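You operate a simulated robot arm through the tools that you are given. There is no shell and no other tool.

You are at the controls of a simulated robot arm. One attempt, no reset.

TASK
Release the emergency stop, reset, and bring slide A home.
Fine: use the screen keys; home means slide out and its red pin up.
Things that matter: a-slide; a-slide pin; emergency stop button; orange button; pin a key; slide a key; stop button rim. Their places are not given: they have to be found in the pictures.

The check looks at the end state, three seconds after you hand in, the way a careful person would. Anything else that was tipped, shoved, dropped, spilled or broken makes it a failure.

THE ROBOT
A 7-joint arm with a two-finger parallel gripper, fixed in place. Base frame: the origin is at the foot of the arm, x ahead of it, y to its left, z up. Units: mm, rad, N and s.
Its first joint turns from -2.304 to 2.304 rad. Payload 3.91 kg.
The tool frame sits at the grasp point between the pads (the TCP): z along the fingers, y along the line on which they close. The tips reach 30 mm beyond it. The gripper opens to 110 mm. The fingers are 20 mm wide and 10 mm thick; the gripper's body (48 by 112 mm) begins 55 mm behind the TCP.
Orientation is that of the tool frame in the base frame, as [roll, pitch, yaw] about the fixed x, y, z axes, in that order (R = Rz(yaw) Ry(pitch) Rx(roll)). With the fingers straight down and closing along the base's y, the tool's x points along the base's -x, its y along +y and its z along -z.

THE INTERFACE
- The arm moves only by the tool apply_moves. Its argument "rows" is a list of rows, each a list of 3 entries, a list of its own where there are three numbers: the shift along the tool's x, y, z in mm, then the turn, a rotation vector about the tool's x, y, z in rad, then the gripper command, from -1 (fully open) to 1 (shut), values between in proportion. In form: [[[x, y, z], [wx, wy, wz], hand], ...]. A call has 1 to 20 rows; each row is the pose to reach, as a shift and turn from the pose commanded when the call began, along the tool's axes at that moment. A row lasts 0.2 s, in which the tool goes at most 50 mm and 0.15 rad; a call with a longer step from one row to the next is refused whole, and so is a gripper value outside its range. A pose out of reach is approached as far as the arm can. The call stops where the force on the tool passes 40 N (or 10 N more than at its start, if that is more) or the arm is blocked; 0.2 s more then pass. Each finger travels about 108 mm/s and halts on what it meets, pressing with about 36 N; the grip force reading is that of the motor and also rises with nothing between the fingers. The clock runs only during rows and for 0.2 s after the last one: add rows that repeat a pose to give the fingers time. It gives the time, the measured TCP pose, the force on the tool (base axes), the opening and the grip force at its end, in the units of the frame above (readings bear some noise), with the torque about the TCP (base axes, N m) and any sound that the robot's microphone picked up, and new pictures: "pictures" is both (left out), scene, wrist or none.
- Cameras (640 x 400 px; columns grow to the right, rows downward): "scene" is fixed at [48.7, 502.6, 1343.6]; the picture's right is [-0.71, -0.71, 0.00], its down [-0.33, 0.33, -0.89] and it looks along [0.63, -0.63, -0.46] (base axes); focal length 321 px, centre (320, 200). "wrist" rides on the gripper at [72, 17, -103] in the tool frame; the picture's right is [-0.23, 0.97, 0.00], its down [-0.76, -0.18, -0.62] and it looks along [-0.61, -0.14, 0.78] (tool axes); focal length 222 px, centre (320, 200).
- point_at(camera, pixels): for up to 12 pixels [column, row] of the newest picture of that camera ("zoom" is the newest enlarged one), the place [x, y, z] in the base frame of the surface seen there, good to about 2 mm. The clock stands still meanwhile.
- zoom(camera, box): a new picture of the part [left, top, right, bottom] of that camera's present view, enlarged. The clock stands still meanwhile.
- finish_job(): hands the job in; it is judged then, once.

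Unless the task says otherwise, let go and move clear before handing in.

The tools are called by a JSON object that holds its "api" and its "payload". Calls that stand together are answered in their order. apply_moves: Moves the arm, as the interface text tells. Its arguments: {"type":"object","properties":{"rows":{"type":"array","items":{"type":"array"}},"pictures":{"type":"string","enum":["both","scene","wrist","none"]}},"required":["rows"]} The other tools are called the same way: point_at (camera, pixels) gives the place of the surface under pixels of a picture; zoom (camera, box) takes an enlarged picture of a part of a camera's view; finish_job () hands the job in.

At the start:

```text
time: 0.0
eef_pos: [644.8, -67.4, 988.1]
tool_rot: [3.14, -0.001, 3.141]
ft_force: [0.5, 0.0, 0.1]
moment: [0.0, -0.04, 0.0]
finger_gap: 110.0
grip_force: 0.0
```

scene: 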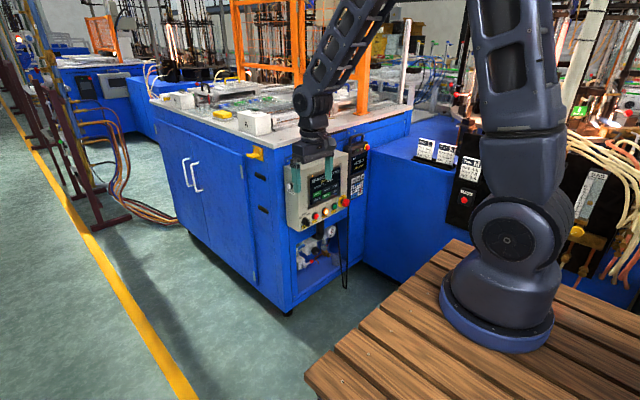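
wrist: 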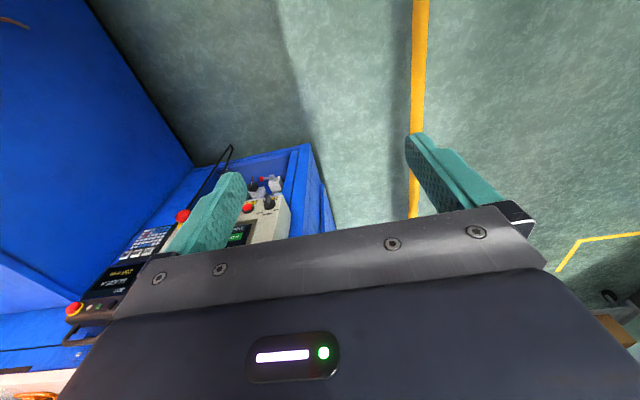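

The scene picture shows a control panel around (320,190) with a screen, colored buttons and a red mushroom button near (346,201). I'll zoom in on that region and on the machine's table top.

{"api": "zoom", "payload": {"camera": "scene", "box": [270, 130, 380, 240]}}

{"api": "zoom", "payload": {"camera": "scene", "box": [140, 70, 340, 195]}}

{"api": "zoom", "payload": {"camera": "wrist", "box": [50, 140, 320, 350]}}

```text
3.64 times, centred on (325, 185) of scene
```

zoom: 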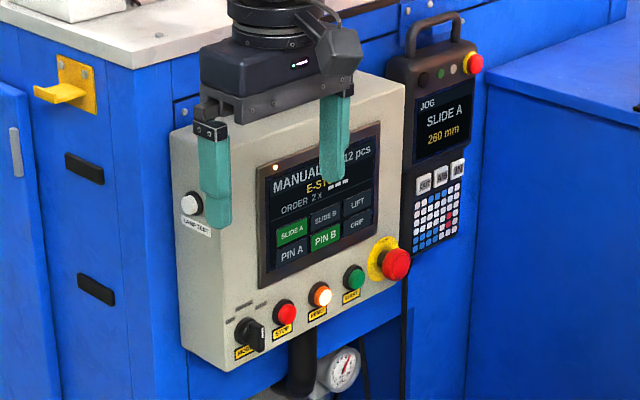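

```text
3.20 times, centred on (240, 132) of scene
```

zoom: 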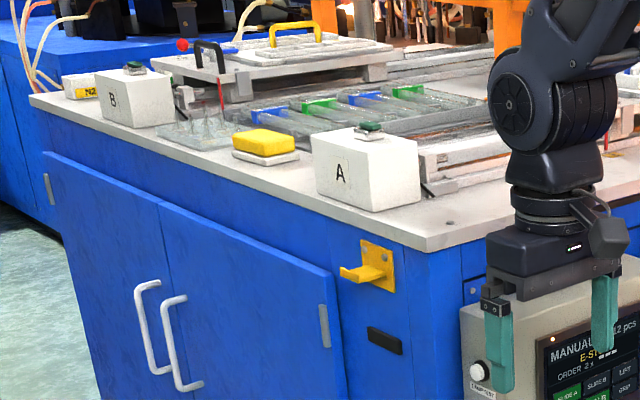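

```text
1.90 times, centred on (185, 245) of wrist
```

zoom: 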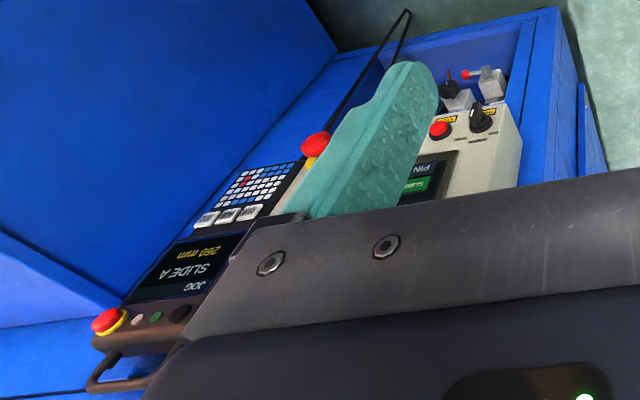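

The panel shows MANUAL / E-STOP, keys SLIDE A (green), SLIDE B, LIFT, PIN A, PIN B (green), GRIP. I'll measure positions on the panel from a fresh enlarged view.

{"api": "zoom", "payload": {"camera": "scene", "box": [300, 160, 360, 220]}}

{"api": "point_at", "payload": {"camera": "scene", "pixels": [[346, 201], [341, 199], [334, 207], [325, 211], [318, 216], [311, 220], [320, 200], [319, 206], [326, 203], [332, 198], [300, 228], [337, 150]]}}

```text
6.67 times, centred on (330, 190) of scene
```

zoom: 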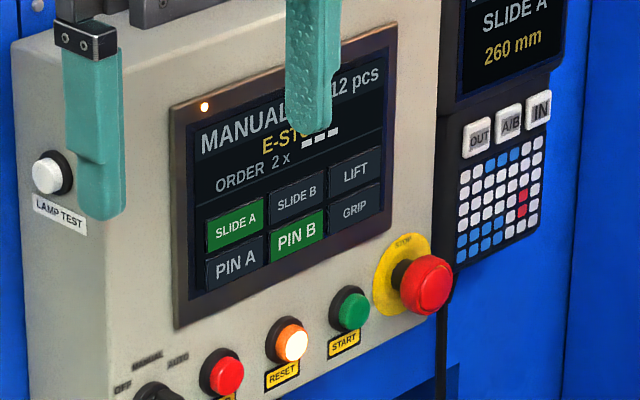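

```text
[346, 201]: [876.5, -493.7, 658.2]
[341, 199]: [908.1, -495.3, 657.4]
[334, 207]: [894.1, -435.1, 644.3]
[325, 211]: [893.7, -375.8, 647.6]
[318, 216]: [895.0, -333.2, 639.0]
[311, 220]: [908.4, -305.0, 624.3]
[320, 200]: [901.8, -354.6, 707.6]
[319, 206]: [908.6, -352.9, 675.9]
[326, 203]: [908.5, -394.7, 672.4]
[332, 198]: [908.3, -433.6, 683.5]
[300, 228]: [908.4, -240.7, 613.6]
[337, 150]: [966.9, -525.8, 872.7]
```

The panel face is near x≈908, facing -x. Now precise points from this enlarged picture: keys, buttons, the e-stop cap and its rim.

{"api": "point_at", "payload": {"camera": "zoom", "pixels": [[235, 226], [235, 263], [297, 237], [355, 172], [292, 345], [352, 310], [227, 375], [430, 285], [430, 260], [450, 280], [395, 275], [390, 300]]}}

{"api": "point_at", "payload": {"camera": "zoom", "pixels": [[410, 240], [420, 305], [400, 290], [445, 300], [435, 310], [207, 210], [262, 200], [208, 255], [262, 245], [205, 106], [190, 200], [100, 250]]}}

```text
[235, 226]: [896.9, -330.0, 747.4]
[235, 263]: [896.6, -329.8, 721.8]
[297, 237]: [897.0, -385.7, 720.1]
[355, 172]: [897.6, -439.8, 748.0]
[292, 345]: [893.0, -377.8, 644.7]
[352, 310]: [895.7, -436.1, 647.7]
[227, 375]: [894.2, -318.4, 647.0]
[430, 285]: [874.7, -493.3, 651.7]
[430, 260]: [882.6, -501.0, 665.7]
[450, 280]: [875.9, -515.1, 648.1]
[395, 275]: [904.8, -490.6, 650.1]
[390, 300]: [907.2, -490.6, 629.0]
```

```text
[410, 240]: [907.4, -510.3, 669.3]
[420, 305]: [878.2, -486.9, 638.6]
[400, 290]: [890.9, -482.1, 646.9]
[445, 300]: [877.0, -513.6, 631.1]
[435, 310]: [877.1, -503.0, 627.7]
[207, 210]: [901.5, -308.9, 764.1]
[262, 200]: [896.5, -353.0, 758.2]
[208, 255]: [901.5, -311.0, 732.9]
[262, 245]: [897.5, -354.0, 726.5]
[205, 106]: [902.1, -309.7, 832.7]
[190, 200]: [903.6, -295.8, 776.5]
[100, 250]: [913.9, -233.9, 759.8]
```

Panel face x≈908; e-stop cap centre ≈(875,-500,647), RESET (orange) at (893,-378,645), SLIDE A key ≈(897,-330,747), PIN A ≈(897,-330,720). I'll look closer at the e-stop for its markings and at slide A / its pin on the table.

{"api": "zoom", "payload": {"camera": "scene", "box": [334, 190, 356, 212]}}

{"api": "zoom", "payload": {"camera": "scene", "box": [230, 80, 300, 140]}}

{"api": "zoom", "payload": {"camera": "scene", "box": [170, 75, 240, 135]}}

{"api": "zoom", "payload": {"camera": "scene", "box": [320, 90, 380, 150]}}

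```text
16.00 times, centred on (345, 201) of scene
```

zoom: 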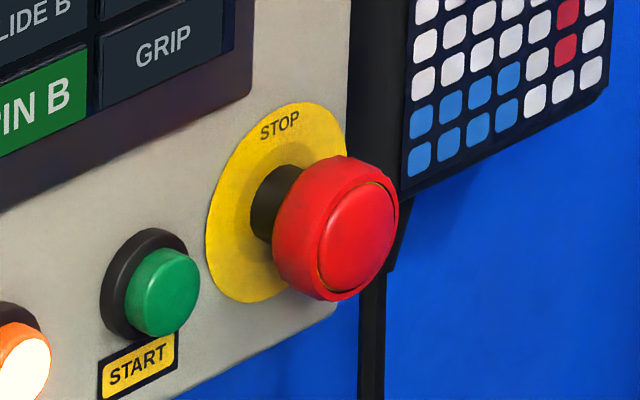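

```text
6.67 times, centred on (265, 110) of scene
```

zoom: 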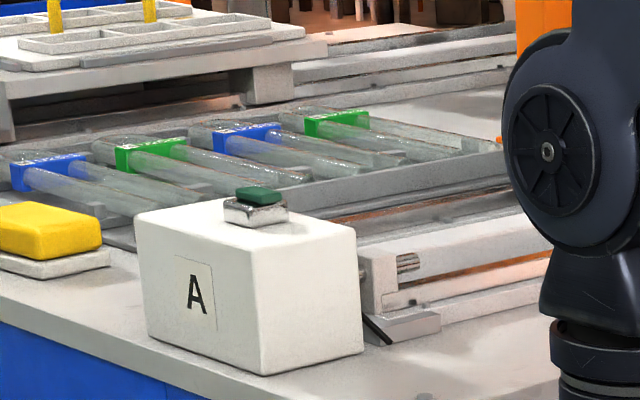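

```text
6.67 times, centred on (205, 105) of scene
```

zoom: 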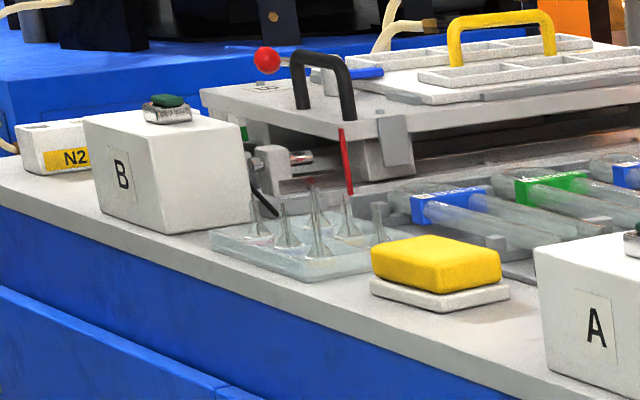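

```text
6.67 times, centred on (350, 120) of scene
```

zoom: 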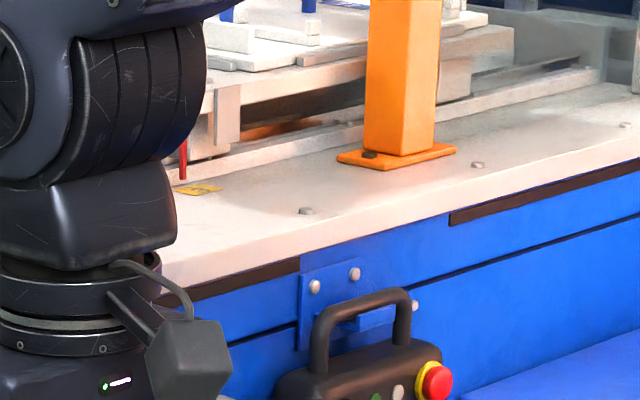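

The cap has no arrows visible; it appears as a red mushroom head on a black stem over a yellow STOP plate. I'll swing the tool to point forward (+x) while moving to a free place in front of the panel.

{"api": "apply_moves", "payload": {"rows": [[[0, -20, 15], [0, -0.143, 0], -0.2], [[0, -40, 30], [0, -0.286, 0], -0.2], [[0, -60, 45], [0, -0.428, 0], -0.2], [[0, -80, 60], [0, -0.571, 0], -0.2], [[0, -100, 75], [0, -0.714, 0], -0.2], [[0, -120, 90], [0, -0.857, 0], -0.2], [[0, -140, 105], [0, -1.0, 0], -0.2], [[0, -160, 120], [0, -1.142, 0], -0.2], [[0, -180, 135], [0, -1.285, 0], -0.2], [[0, -200, 150], [0, -1.428, 0], -0.2], [[0, -220, 165], [0, -1.571, 0], -0.2], [[0, -220, 165], [0, -1.571, 0], -0.2]]}}

```text
time: 2.6
eef_pos: [643.8, -287.3, 822.0]
tool_rot: [0.385, 1.569, 0.386]
ft_force: [0.2, -0.3, -0.4]
moment: [0.0, 0.02, -0.03]
finger_gap: 65.9
grip_force: 0.1
out of reach, approached as far as the arm can: row 5, 6, 7, 8, 9
```

scene: 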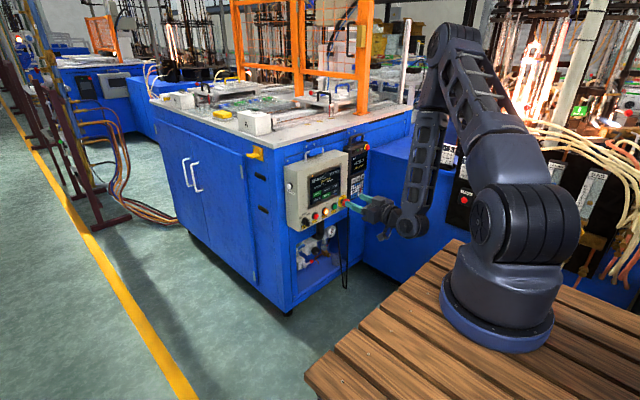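
wrist: 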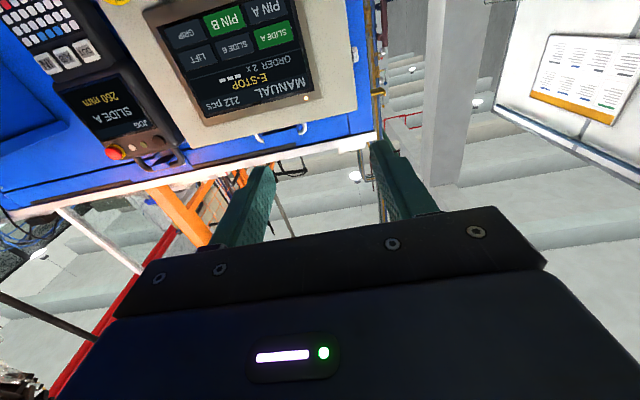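

The tool now faces the panel (+x) at (644,-287,822) and the table top is less obstructed. I'll zoom on the slide A region and the screen.

{"api": "zoom", "payload": {"camera": "scene", "box": [265, 80, 365, 140]}}

{"api": "zoom", "payload": {"camera": "scene", "box": [180, 70, 290, 136]}}

{"api": "zoom", "payload": {"camera": "scene", "box": [290, 150, 380, 220]}}

{"api": "zoom", "payload": {"camera": "wrist", "box": [0, 0, 380, 200]}}

```text
6.40 times, centred on (315, 110) of scene
```

zoom: 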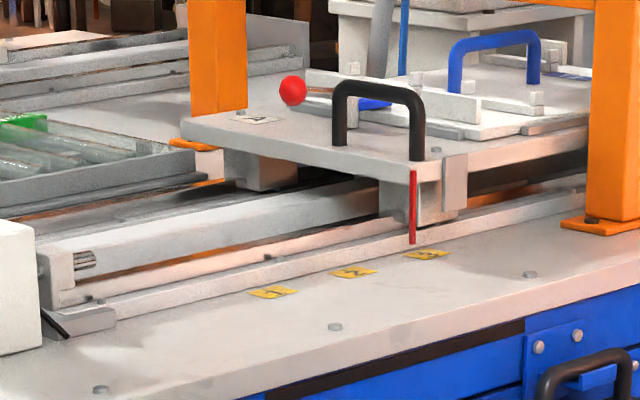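

```text
5.82 times, centred on (235, 103) of scene
```

zoom: 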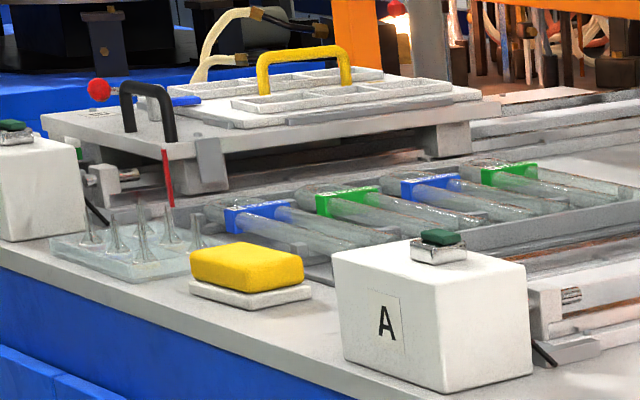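

```text
5.71 times, centred on (335, 185) of scene
```

zoom: 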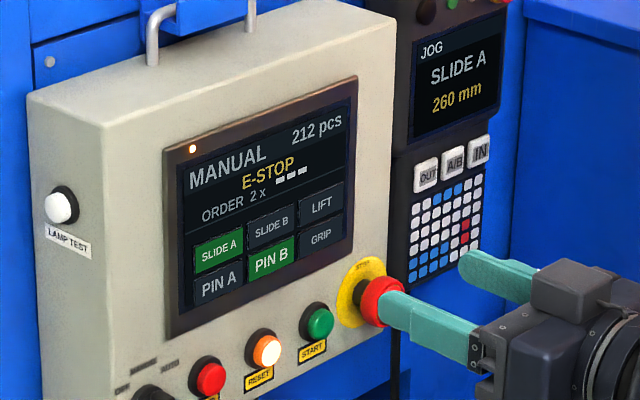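

```text
1.68 times, centred on (190, 100) of wrist
```

zoom: 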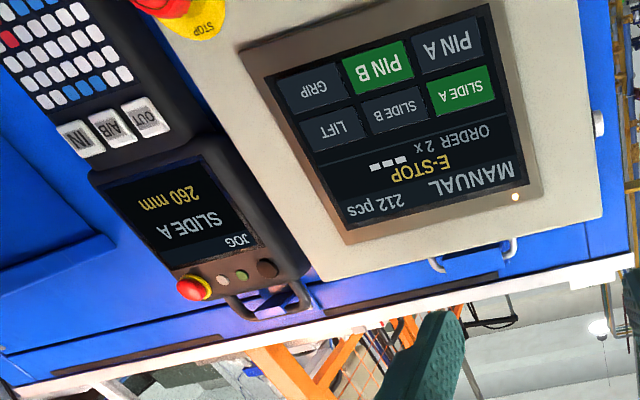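

Slide A's carriage (screen says 260 mm) stands far from motor A, with a red pin at about (413,207) in the zoomed view; slide B's pin is also visible. I'll enlarge both pins to compare their states.

{"api": "zoom", "payload": {"camera": "scene", "box": [310, 95, 350, 120]}}

{"api": "zoom", "payload": {"camera": "scene", "box": [192, 82, 232, 107]}}

{"api": "point_at", "payload": {"camera": "scene", "pixels": [[330, 113], [329, 108], [329, 117], [311, 99], [276, 124], [214, 98], [245, 120], [212, 100], [325, 105], [341, 105]]}}

```text
16.00 times, centred on (330, 108) of scene
```

zoom: 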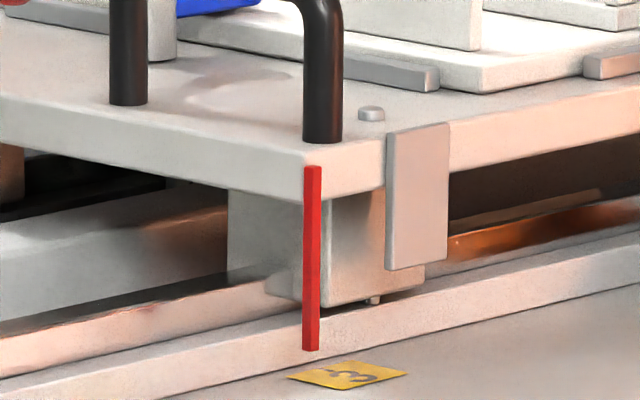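

```text
16.00 times, centred on (212, 94) of scene
```

zoom: 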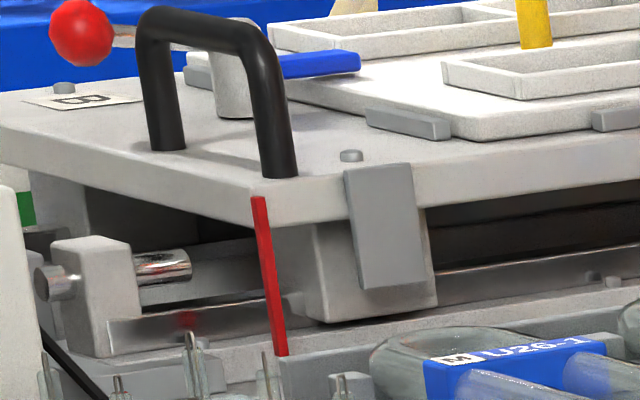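

```text
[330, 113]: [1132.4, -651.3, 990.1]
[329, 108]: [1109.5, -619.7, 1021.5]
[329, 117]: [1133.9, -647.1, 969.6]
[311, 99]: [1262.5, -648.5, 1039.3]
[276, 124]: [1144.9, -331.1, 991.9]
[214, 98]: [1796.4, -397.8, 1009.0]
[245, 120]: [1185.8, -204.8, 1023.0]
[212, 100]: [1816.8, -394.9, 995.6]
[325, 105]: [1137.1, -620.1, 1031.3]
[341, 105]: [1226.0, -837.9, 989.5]
```

The red strips look like scale pointers; the red-ball pieces on the carriages may be the pins. I'll enlarge these.

{"api": "zoom", "payload": {"camera": "scene", "box": [300, 86, 340, 111]}}

{"api": "zoom", "payload": {"camera": "scene", "box": [185, 75, 225, 100]}}

{"api": "zoom", "payload": {"camera": "scene", "box": [335, 80, 375, 105]}}

{"api": "zoom", "payload": {"camera": "scene", "box": [265, 105, 325, 142]}}

```text
16.00 times, centred on (320, 98) of scene
```

zoom: 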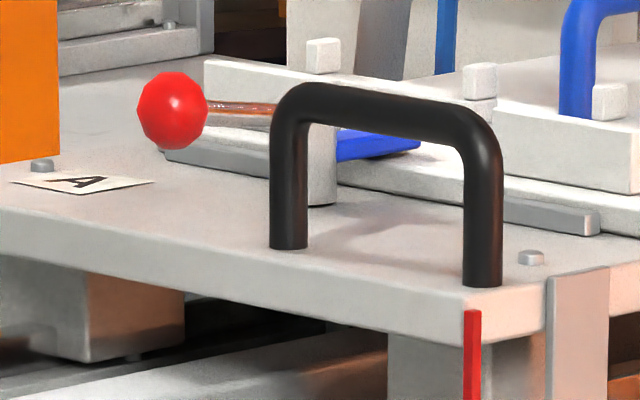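

```text
16.00 times, centred on (205, 88) of scene
```

zoom: 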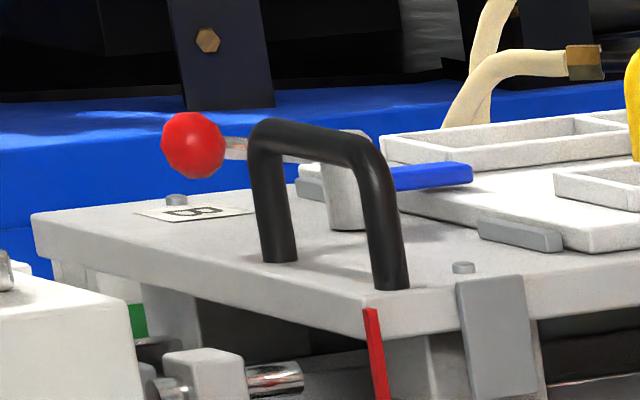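

```text
16.00 times, centred on (355, 92) of scene
```

zoom: 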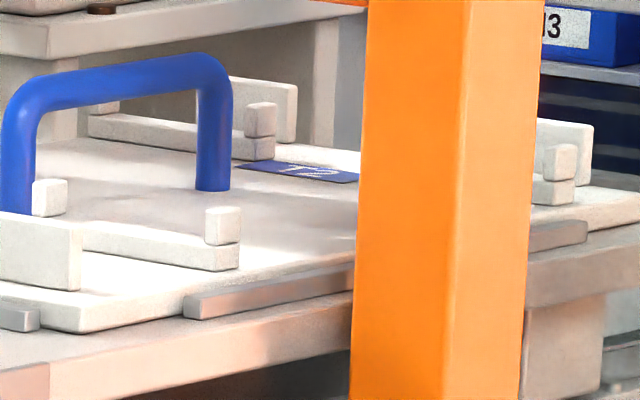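

```text
10.67 times, centred on (295, 124) of scene
```

zoom: 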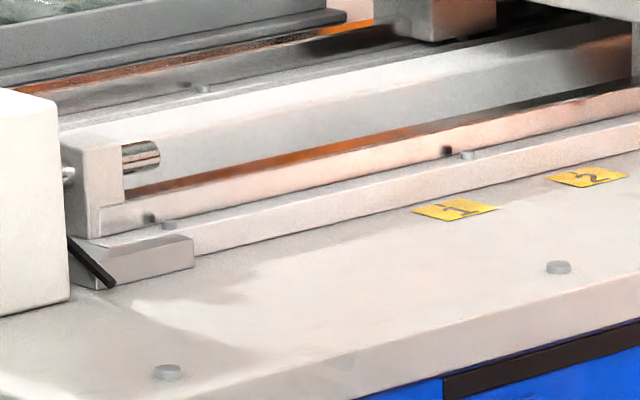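

The pins cannot be told yet; I'll see them move after the keys work. Now I move in front of the e-stop (centre ≈ y -498, z 647), stopping well short at x≈790.

{"api": "apply_moves", "payload": {"rows": [[[25, -30, 20], [0, 0, 0], -0.2], [[50, -60, 42], [0, 0, 0], -0.2], [[75, -90, 62], [0, 0, 0], -0.2], [[100, -120, 84], [0, 0, 0], -0.2], [[125, -150, 105], [0, 0, 0], -0.2], [[150, -180, 126], [0, 0, 0], -0.2], [[175, -211, 146], [0, 0, 0], -0.2], [[175, -211, 146], [0, 0, 0], -0.2]]}}

```text
time: 4.4
eef_pos: [791.2, -498.4, 647.7]
tool_rot: [-1.539, 1.569, -1.54]
ft_force: [-0.4, 0.6, -0.4]
moment: [0.01, -0.02, -0.02]
finger_gap: 66.0
grip_force: 0.0
```

scene: 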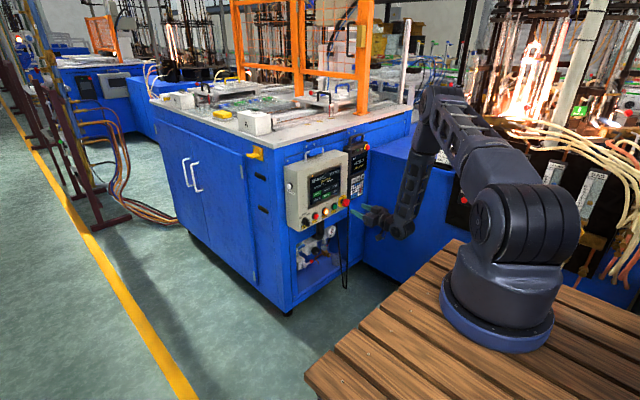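
wrist: 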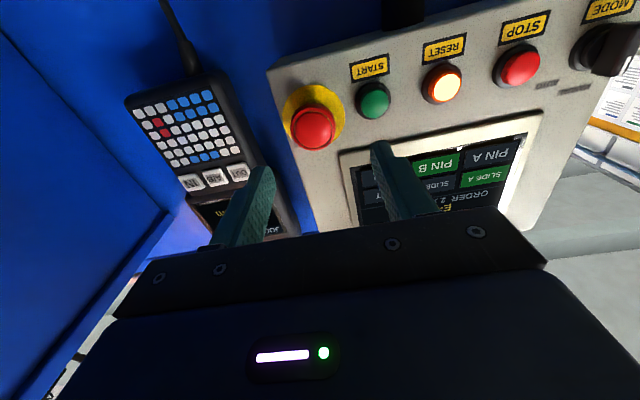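

The wrist camera sees the red cap at (312,128), the buttons and keys. I'll measure them from this nearer view.

{"api": "point_at", "payload": {"camera": "wrist", "pixels": [[312, 128], [291, 128], [332, 128], [312, 108], [312, 148], [373, 100], [444, 84], [520, 66], [490, 155], [484, 178], [300, 90], [342, 115]]}}

{"api": "zoom", "payload": {"camera": "wrist", "box": [260, 60, 380, 180]}}

```text
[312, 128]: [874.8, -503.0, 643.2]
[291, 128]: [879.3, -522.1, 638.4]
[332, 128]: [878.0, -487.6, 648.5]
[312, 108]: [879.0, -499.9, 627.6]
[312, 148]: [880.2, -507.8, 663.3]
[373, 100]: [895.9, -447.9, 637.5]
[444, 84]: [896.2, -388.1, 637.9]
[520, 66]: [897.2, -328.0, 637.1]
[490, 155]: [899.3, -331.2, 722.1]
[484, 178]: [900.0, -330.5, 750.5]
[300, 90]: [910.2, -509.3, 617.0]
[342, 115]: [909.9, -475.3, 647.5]
```

```text
3.33 times, centred on (320, 120) of wrist
```

zoom: 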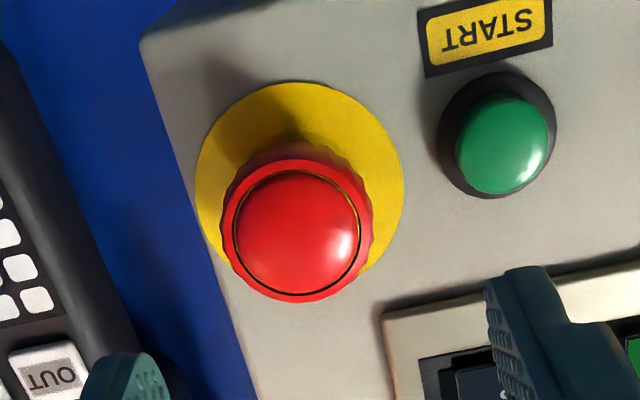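

The cap has a scalloped rim, which suggests a twist release. I'll refine the centre by measuring the yellow plate's edges and cap edges in the enlarged picture.

{"api": "point_at", "payload": {"camera": "zoom", "pixels": [[199, 185], [400, 185], [300, 86], [240, 105], [365, 110], [298, 232], [242, 232], [355, 232], [298, 178], [298, 288], [370, 232], [226, 232]]}}

```text
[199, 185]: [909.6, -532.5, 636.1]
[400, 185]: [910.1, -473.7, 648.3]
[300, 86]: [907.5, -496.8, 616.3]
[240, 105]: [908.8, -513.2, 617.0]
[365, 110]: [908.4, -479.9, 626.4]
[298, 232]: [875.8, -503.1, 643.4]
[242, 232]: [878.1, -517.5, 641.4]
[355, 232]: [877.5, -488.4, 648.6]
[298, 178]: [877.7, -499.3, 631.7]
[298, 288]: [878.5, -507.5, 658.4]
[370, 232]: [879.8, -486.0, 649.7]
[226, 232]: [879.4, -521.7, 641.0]
```

The e-stop centre is at (-503, 645) with cap radius ≈19 and front at x≈875. I'll advance so the finger tips straddle the cap (TCP x≈866), then inspect.

{"api": "apply_moves", "payload": {"rows": [[[2.7, -4.6, 0], [0, 0, 0], -0.2], [[2.7, -4.6, 20], [0, 0, 0], -0.2], [[2.7, -4.6, 40], [0, 0, 0], -0.2], [[2.7, -4.6, 58], [0, 0, 0], -0.2], [[2.7, -4.6, 75], [0, 0, 0], -0.2], [[2.7, -4.6, 75], [0, 0, 0], -0.2]]}}

```text
time: 5.8
eef_pos: [866.0, -502.7, 644.3]
tool_rot: [1.333, 1.57, 1.335]
ft_force: [-0.3, 0.8, -1.1]
moment: [0.0, 0.02, -0.01]
finger_gap: 65.9
grip_force: 0.0
```

scene: 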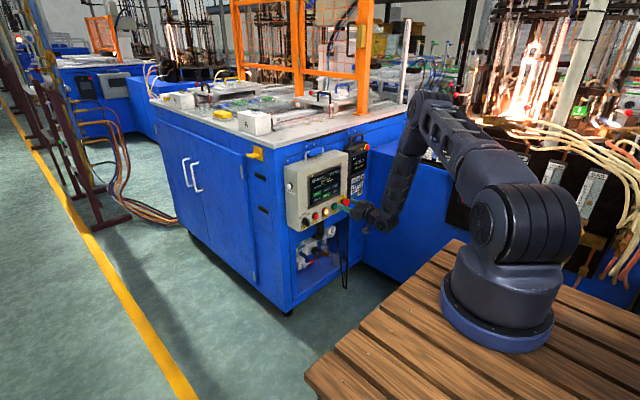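
wrist: 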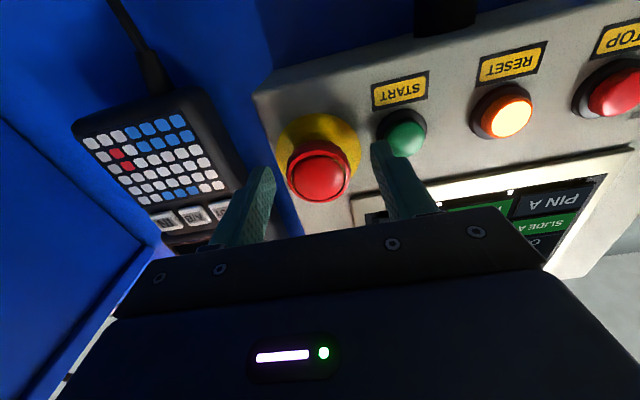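

The finger tips straddle the red cap (wrist picture, cap centre (320,175) between tips at (265,172) and (378,150)). I'll close on it.

{"api": "apply_moves", "payload": {"rows": [[[0, 0, 0], [0, 0, 0], 0.2], [[0, 0, 0], [0, 0, 0], 0.6], [[0, 0, 0], [0, 0, 0], 1.0], [[0, 0, 0], [0, 0, 0], 1.0]]}}

```text
time: 6.8
eef_pos: [865.4, -502.6, 643.8]
tool_rot: [3.019, 1.571, 3.019]
ft_force: [7.8, -19.1, -2.2]
moment: [0.06, 0.48, -0.09]
finger_gap: 40.7
grip_force: 45.2
```

scene: 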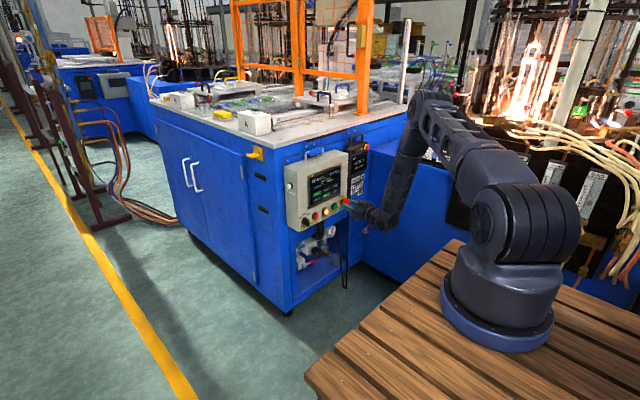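
wrist: 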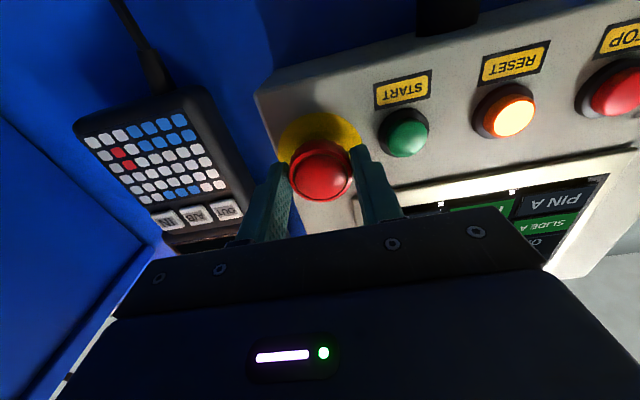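

Gripped at 40.7 mm gap with a 19 N sideways pull toward -y, so I'll shift 1 mm that way and twist clockwise (about tool +z) in steps.

{"api": "apply_moves", "payload": {"rows": [[[0, -1, 0], [0, 0, 0], 1.0], [[0, -1, 0], [0, 0, 0.08], 1.0], [[0, -1, 0], [0, 0, 0.16], 1.0], [[0, -1, 0], [0, 0, 0.24], 1.0], [[0, -1, 0], [0, 0, 0.32], 1.0], [[0, -1, 0], [0, 0, 0.4], 1.0], [[0, -1, 0], [0, 0, 0.4], 1.0]]}}

```text
time: 8.4
eef_pos: [865.9, -503.4, 643.9]
tool_rot: [1.571, 1.168, 1.571]
ft_force: [-3.0, -2.9, 0.3]
moment: [-0.01, -0.4, -0.46]
finger_gap: 40.9
grip_force: 45.2
```

scene: 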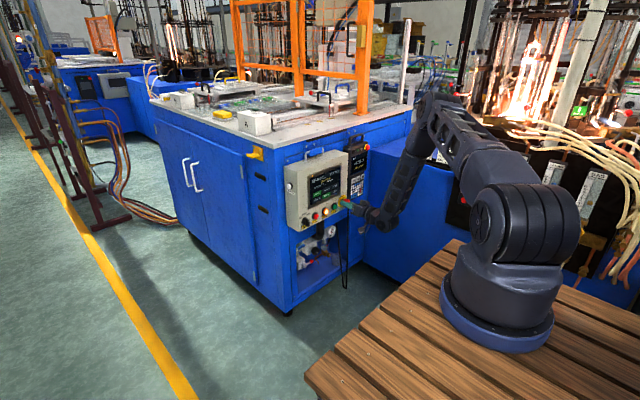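
wrist: 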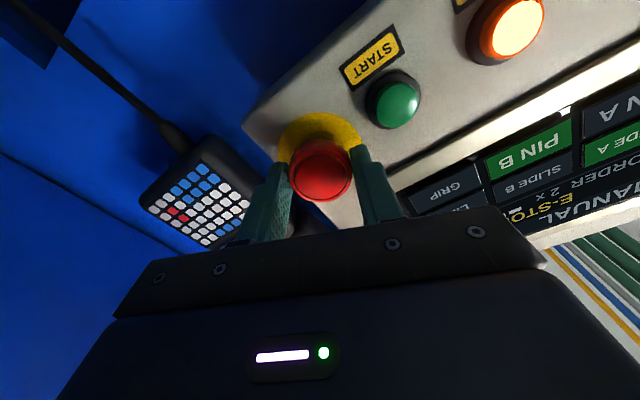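

The twist of 0.4 rad met nearly no torque and the screen still says E-STOP at (545,205). I'll keep turning clockwise.

{"api": "apply_moves", "payload": {"rows": [[[0, 0, 0], [0, 0, 0.1], 1.0], [[0, 0, 0], [0, 0, 0.2], 1.0], [[0, 0, 0], [0, 0, 0.3], 1.0], [[0, 0, 0], [0, 0, 0.4], 1.0], [[0, 0, 0], [0, 0, 0.5], 1.0], [[0, 0, 0], [0, 0, 0.6], 1.0], [[0, 0, 0], [0, 0, 0.6], 1.0]]}}

```text
time: 10.0
eef_pos: [866.8, -504.7, 646.0]
tool_rot: [1.57, 0.57, 1.57]
ft_force: [2.0, 10.6, 6.0]
moment: [-0.67, -0.2, 0.19]
finger_gap: 40.1
grip_force: 45.3
```

scene: 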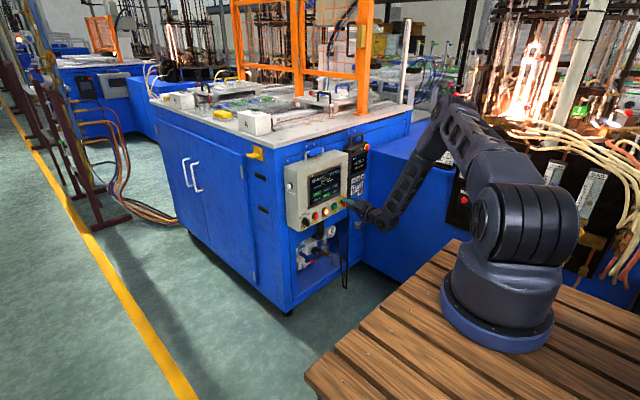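
wrist: 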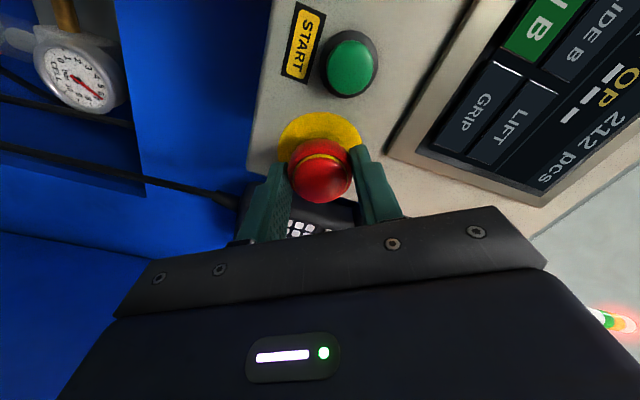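

Torque about x has risen to -0.67 N m and a golden ring edge shows on the cap at (320,157). I'll zoom on the cap and the screen.

{"api": "zoom", "payload": {"camera": "wrist", "box": [260, 90, 380, 220]}}

{"api": "zoom", "payload": {"camera": "scene", "box": [290, 150, 380, 220]}}

```text
3.08 times, centred on (320, 155) of wrist
```

zoom: 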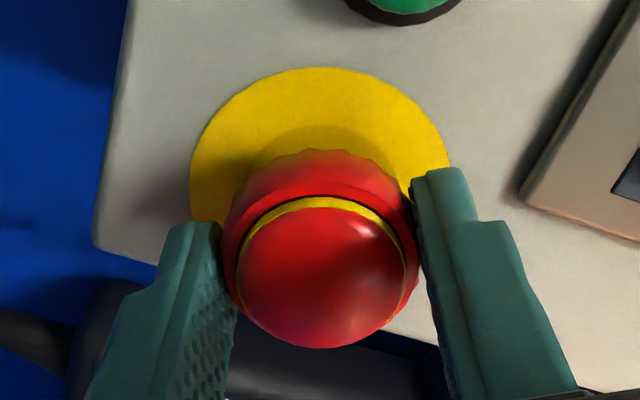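

```text
5.71 times, centred on (335, 185) of scene
```

zoom: 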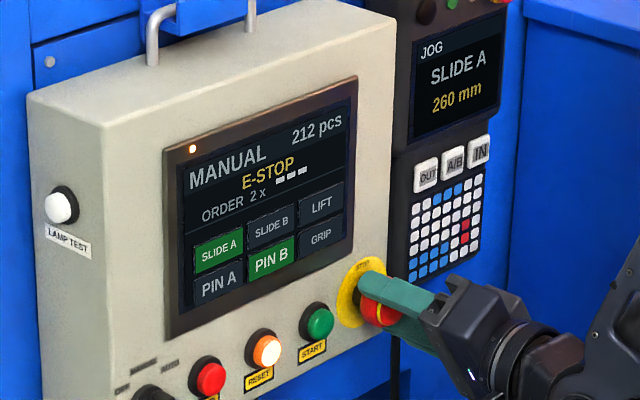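

The cap has popped out showing a yellow band – the latch has let go, while the screen still says E-STOP awaiting reset. I'll open and back straight off without pushing.

{"api": "apply_moves", "payload": {"rows": [[[0, 0, 0], [0, 0, 0], 0.1], [[0, 0, 0], [0, 0, 0], -0.05], [[0, 0, 0], [0, 0, 0], -0.05], [[0, 0, -15], [0, 0, 0], -0.05], [[0, 0, -40], [0, 0, 0], -0.05], [[0, 0, -70], [0, 0, 0], -0.05], [[0, 0, -90], [0, 0, 0], -0.05], [[0, 0, -90], [0, 0, 0], -0.05]]}}

```text
time: 11.8
eef_pos: [777.4, -504.1, 643.0]
tool_rot: [1.571, 0.568, 1.572]
ft_force: [0.2, -0.7, 0.5]
moment: [0.01, 0.03, -0.03]
finger_gap: 57.9
grip_force: 0.1
```

scene: 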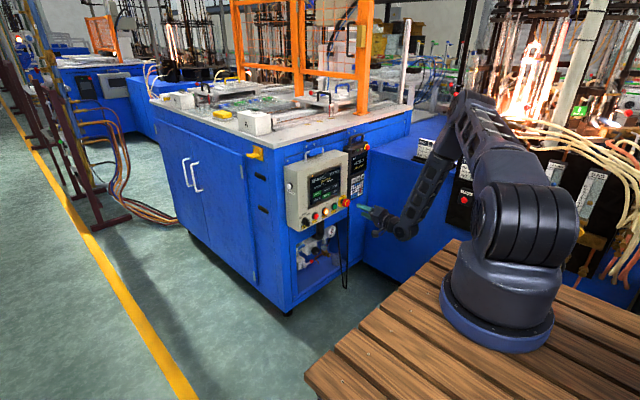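
wrist: 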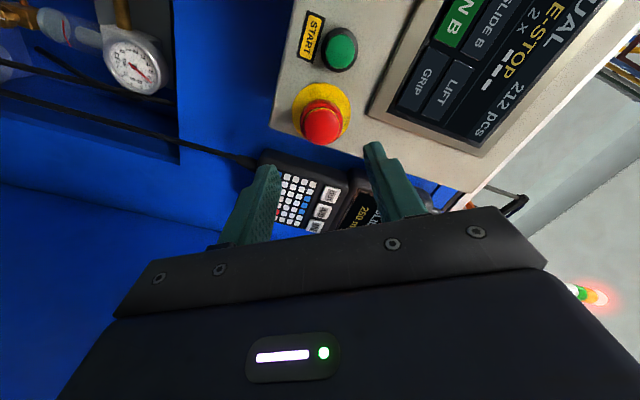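

Backed off to x=777. I'll check the cap's state close-up in both cameras.

{"api": "zoom", "payload": {"camera": "wrist", "box": [270, 60, 380, 170]}}

{"api": "zoom", "payload": {"camera": "scene", "box": [325, 188, 360, 212]}}

{"api": "point_at", "payload": {"camera": "wrist", "pixels": [[321, 125], [321, 108], [340, 50]]}}

```text
3.64 times, centred on (325, 115) of wrist
```

zoom: 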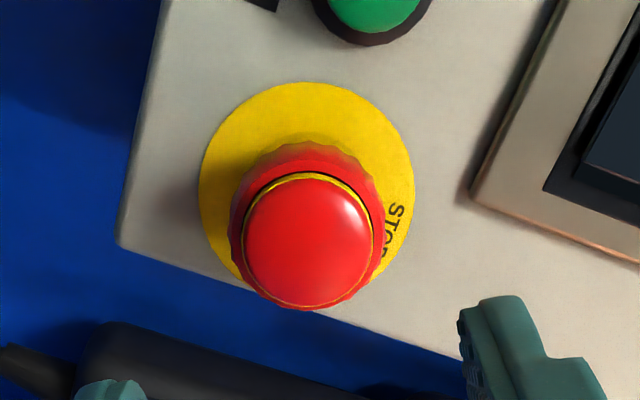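

```text
16.00 times, centred on (342, 200) of scene
```

zoom: 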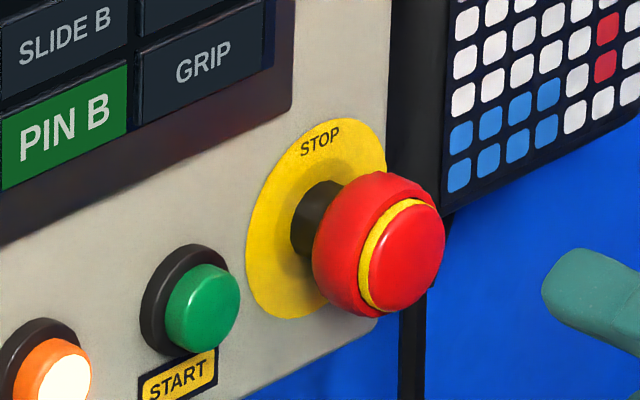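

```text
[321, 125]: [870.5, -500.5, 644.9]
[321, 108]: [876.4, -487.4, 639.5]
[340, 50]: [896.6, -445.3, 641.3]
```

The cap's face now stands at x≈870.5 (5 mm further out, yellow band visible): released. Next I untwist the tool, shut the fingers and go in front of the lit orange RESET button, still clear at x≈777.

{"api": "apply_moves", "payload": {"rows": [[[0, 0, 0], [0, 0, -0.14], 1.0], [[15, 9.6, 0], [0, 0, -0.28], 1.0], [[32, 20.6, 0], [0, 0, -0.42], 1.0], [[50, 32, 0], [0, 0, -0.56], 1.0], [[67, 43, 0], [0, 0, -0.7], 1.0], [[84, 54, 0], [0, 0, -0.84], 1.0], [[100, 64.3, 0], [0, 0, -0.98], 1.0], [[100, 64.3, 0], [0, 0, -1.0], 1.0], [[100, 64.3, 0], [0, 0, -1.0], 1.0]]}}

```text
time: 13.8
eef_pos: [775.3, -385.2, 645.5]
tool_rot: [-1.507, 1.57, -1.505]
ft_force: [-0.7, -0.5, -0.3]
moment: [-0.04, 0.01, 0.0]
finger_gap: 0.0
grip_force: 36.0
```

scene: 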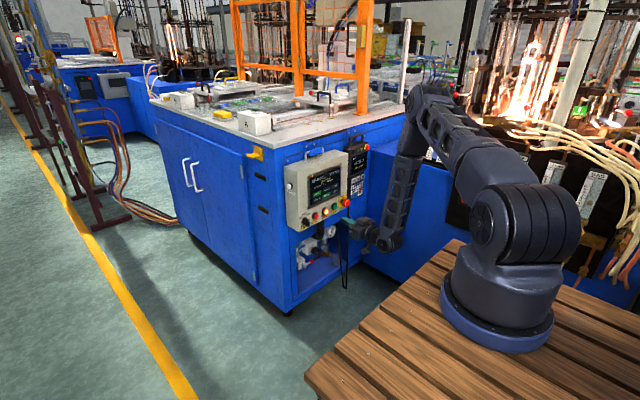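
wrist: 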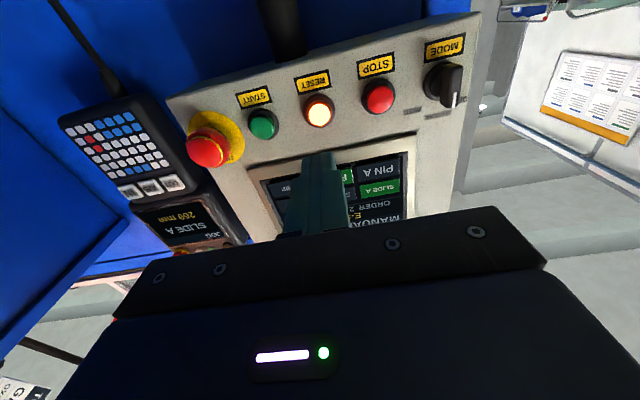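

I now see RESET lit at (319,111) in the wrist picture and the keys beside the fingers. I'll enlarge and measure the reset and the keys from here.

{"api": "zoom", "payload": {"camera": "wrist", "box": [230, 70, 450, 210]}}

{"api": "point_at", "payload": {"camera": "wrist", "pixels": [[319, 114], [307, 112], [331, 112], [319, 101], [319, 124], [378, 97], [263, 125], [378, 168], [381, 187], [207, 150]]}}

{"api": "zoom", "payload": {"camera": "scene", "box": [300, 170, 350, 220]}}

```text
2.86 times, centred on (340, 140) of wrist
```

zoom: 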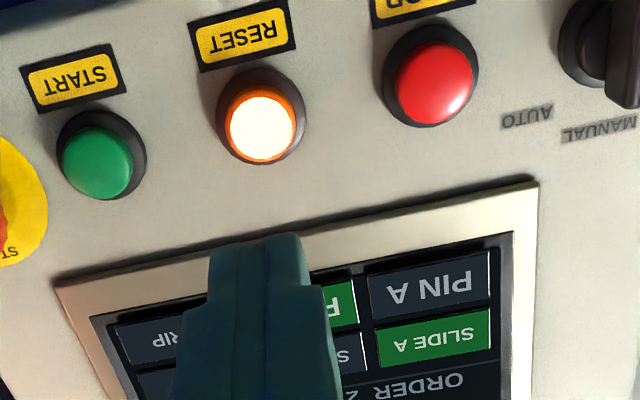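

```text
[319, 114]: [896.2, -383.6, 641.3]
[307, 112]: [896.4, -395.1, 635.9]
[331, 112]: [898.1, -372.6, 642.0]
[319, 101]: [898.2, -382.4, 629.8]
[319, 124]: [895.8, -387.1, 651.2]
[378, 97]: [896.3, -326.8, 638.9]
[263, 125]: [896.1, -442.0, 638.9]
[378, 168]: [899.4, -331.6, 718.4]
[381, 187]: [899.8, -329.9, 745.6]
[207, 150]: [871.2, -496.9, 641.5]
```

```text
8.00 times, centred on (325, 195) of scene
```

zoom: 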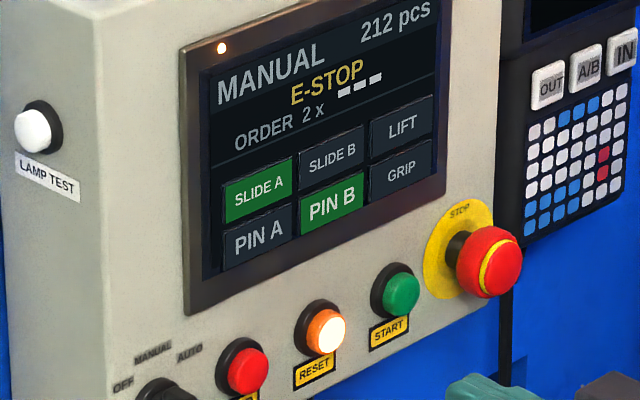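

RESET's centre is about (895,-383.5,643) (buttons are spaced 60 mm along y). I'll press it with the shut fingertips, gently in small steps, then retreat.

{"api": "apply_moves", "payload": {"rows": [[[2.5, 1.7, 35], [0, 0, 0], 1.0], [[2.5, 1.7, 70], [0, 0, 0], 1.0], [[2.5, 1.7, 84], [0, 0, 0], 1.0], [[2.5, 1.7, 88], [0, 0, 0], 1.0], [[2.5, 1.7, 91], [0, 0, 0], 1.0], [[2.5, 1.7, 93], [0, 0, 0], 1.0], [[2.5, 1.7, 95], [0, 0, 0], 1.0], [[2.5, 1.7, 95], [0, 0, 0], 1.0]]}}

```text
time: 15.6
eef_pos: [869.4, -382.9, 643.3]
tool_rot: [1.94, 1.569, 1.939]
ft_force: [-2.3, 0.2, -0.9]
moment: [0.0, 0.07, 0.0]
finger_gap: 0.0
grip_force: 36.4
heard: click
```

scene: 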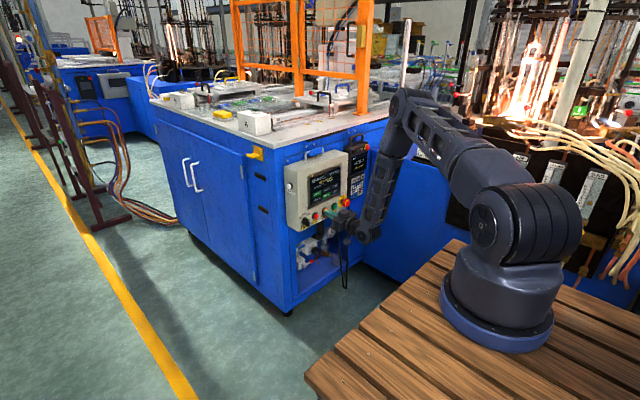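
wrist: 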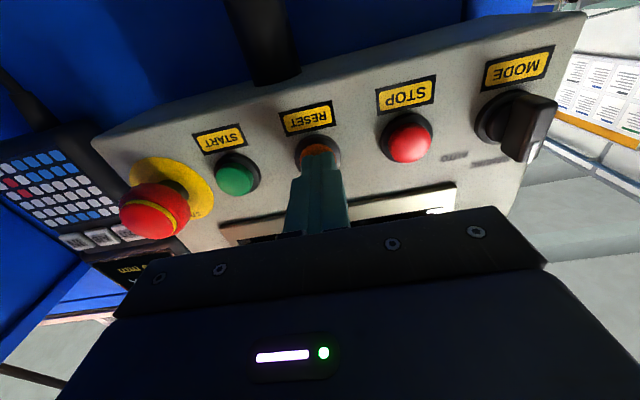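

A click was heard and the button's light went out under the fingertip. I'll retreat and read the screen.

{"api": "apply_moves", "payload": {"rows": [[[0, 0, -20], [0, 0, 0], 1.0], [[0, 0, -50], [0, 0, 0], 1.0], [[0, 0, -80], [0, 0, 0], 1.0], [[0, 0, -100], [0, 0, 0], 1.0]]}}

{"api": "zoom", "payload": {"camera": "scene", "box": [290, 150, 380, 220]}}

{"api": "zoom", "payload": {"camera": "scene", "box": [265, 80, 365, 140]}}

```text
time: 16.6
eef_pos: [769.2, -383.2, 641.8]
tool_rot: [1.274, 1.57, 1.274]
ft_force: [0.5, 1.0, 0.0]
moment: [-0.01, 0.03, -0.02]
finger_gap: 0.0
grip_force: 36.3
```

scene: 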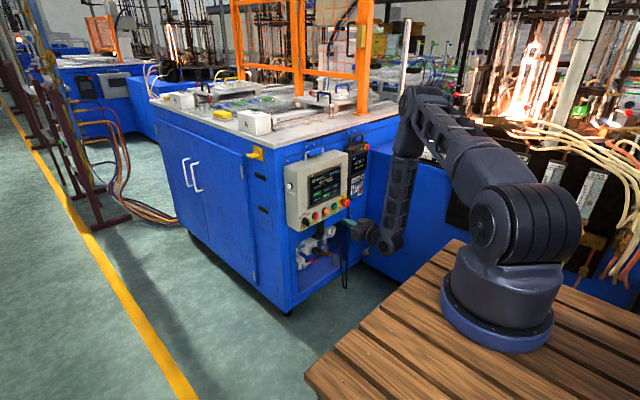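
wrist: 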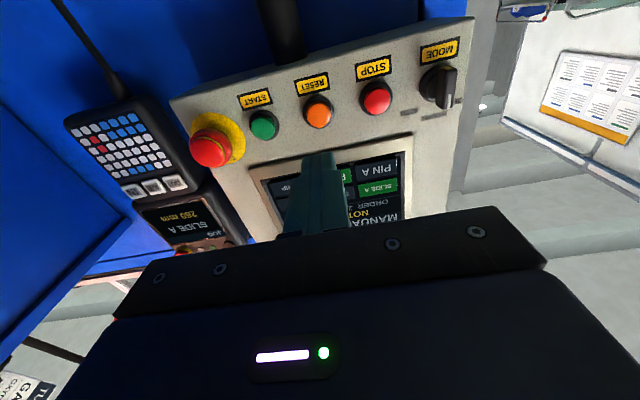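

```text
5.71 times, centred on (335, 185) of scene
```

zoom: 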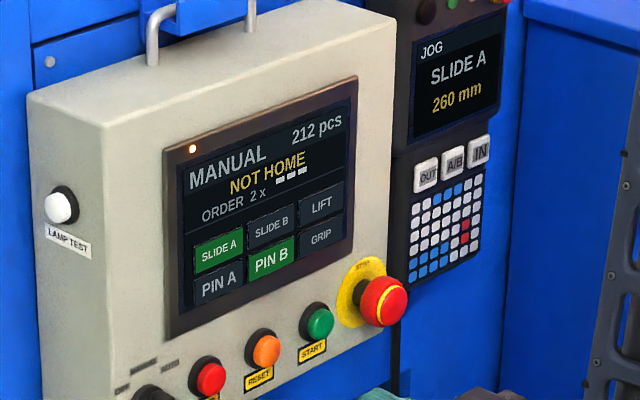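

```text
6.40 times, centred on (315, 110) of scene
```

zoom: 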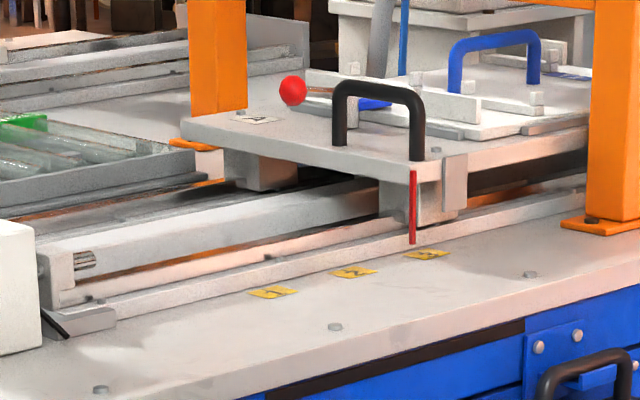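

The screen now says NOT HOME, the reset took, and slide A is still at 260 mm. SLIDE B grey with PIN B green is apparently the home state, so I press SLIDE A first, then PIN A; I'll move in front of those keys and measure their edges.

{"api": "apply_moves", "payload": {"rows": [[[-20, 12, 0], [0, 0, 0], 1.0], [[-45, 26, 0], [0, 0, 0], 1.0], [[-70, 40, 0], [0, 0, 0], 1.0], [[-93, 52.5, 0], [0, 0, 0], 1.0], [[-93, 52.5, 0], [0, 0, 0], 1.0]]}}

{"api": "zoom", "payload": {"camera": "wrist", "box": [230, 90, 430, 220]}}

{"api": "zoom", "payload": {"camera": "scene", "box": [305, 178, 345, 210]}}

```text
time: 17.8
eef_pos: [770.4, -330.3, 734.9]
tool_rot: [1.514, 1.57, 1.513]
ft_force: [0.1, -0.5, -0.9]
moment: [0.01, 0.01, -0.02]
finger_gap: 0.2
grip_force: 36.0
```

scene: 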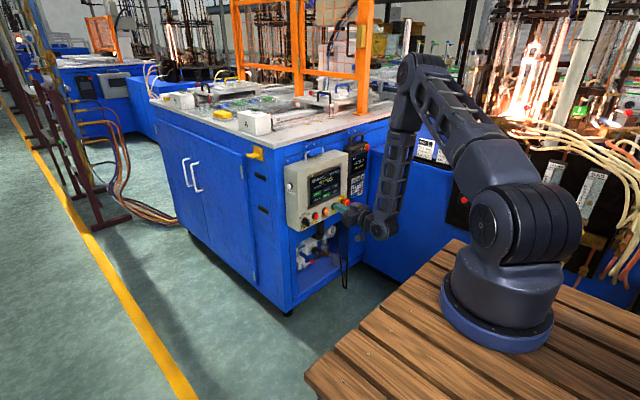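
wrist: 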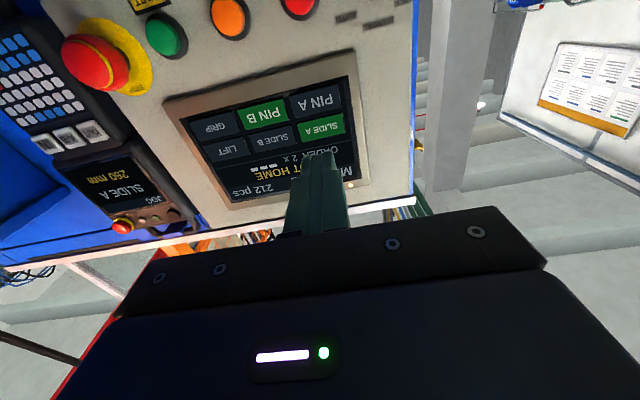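

```text
3.08 times, centred on (330, 155) of wrist
```

zoom: 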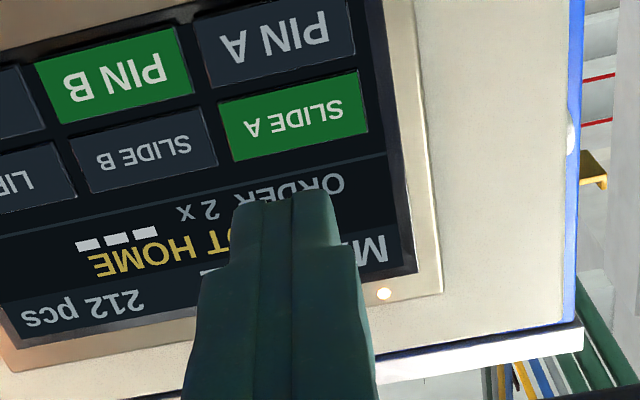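

```text
12.50 times, centred on (325, 194) of scene
```

zoom: 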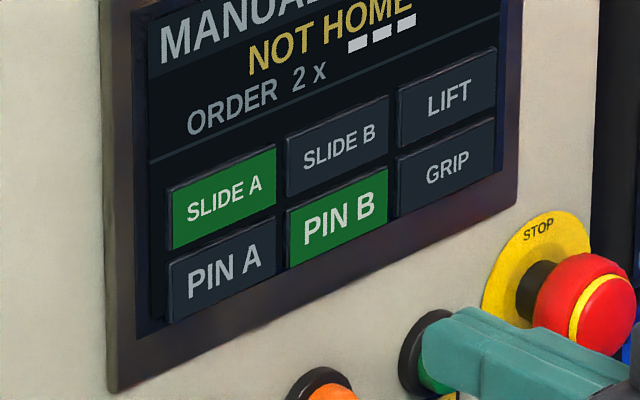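

The keys are clearly visible. I'll measure the corners of SLIDE A and PIN A in the scene zoom.

{"api": "point_at", "payload": {"camera": "zoom", "pixels": [[177, 194], [270, 155], [178, 242], [270, 204], [223, 198], [177, 268], [268, 226], [177, 312], [268, 276], [223, 272], [125, 360], [150, 325]]}}

{"api": "point_at", "payload": {"camera": "wrist", "pixels": [[323, 129], [319, 100], [300, 122], [340, 134], [310, 140], [318, 118], [318, 112]]}}

```text
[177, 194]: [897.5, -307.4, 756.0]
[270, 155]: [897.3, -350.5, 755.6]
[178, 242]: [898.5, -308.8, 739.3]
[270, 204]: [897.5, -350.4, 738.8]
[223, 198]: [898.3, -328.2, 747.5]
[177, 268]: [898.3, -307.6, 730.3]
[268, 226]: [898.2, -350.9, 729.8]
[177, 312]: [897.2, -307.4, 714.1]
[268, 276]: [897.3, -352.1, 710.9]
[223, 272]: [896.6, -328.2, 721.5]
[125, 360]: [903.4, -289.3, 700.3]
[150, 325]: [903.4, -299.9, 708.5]
```

```text
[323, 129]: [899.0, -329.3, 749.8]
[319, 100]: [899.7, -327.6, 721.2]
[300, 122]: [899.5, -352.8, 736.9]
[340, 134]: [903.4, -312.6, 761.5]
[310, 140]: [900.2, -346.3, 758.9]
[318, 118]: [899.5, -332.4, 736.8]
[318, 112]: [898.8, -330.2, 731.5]
```

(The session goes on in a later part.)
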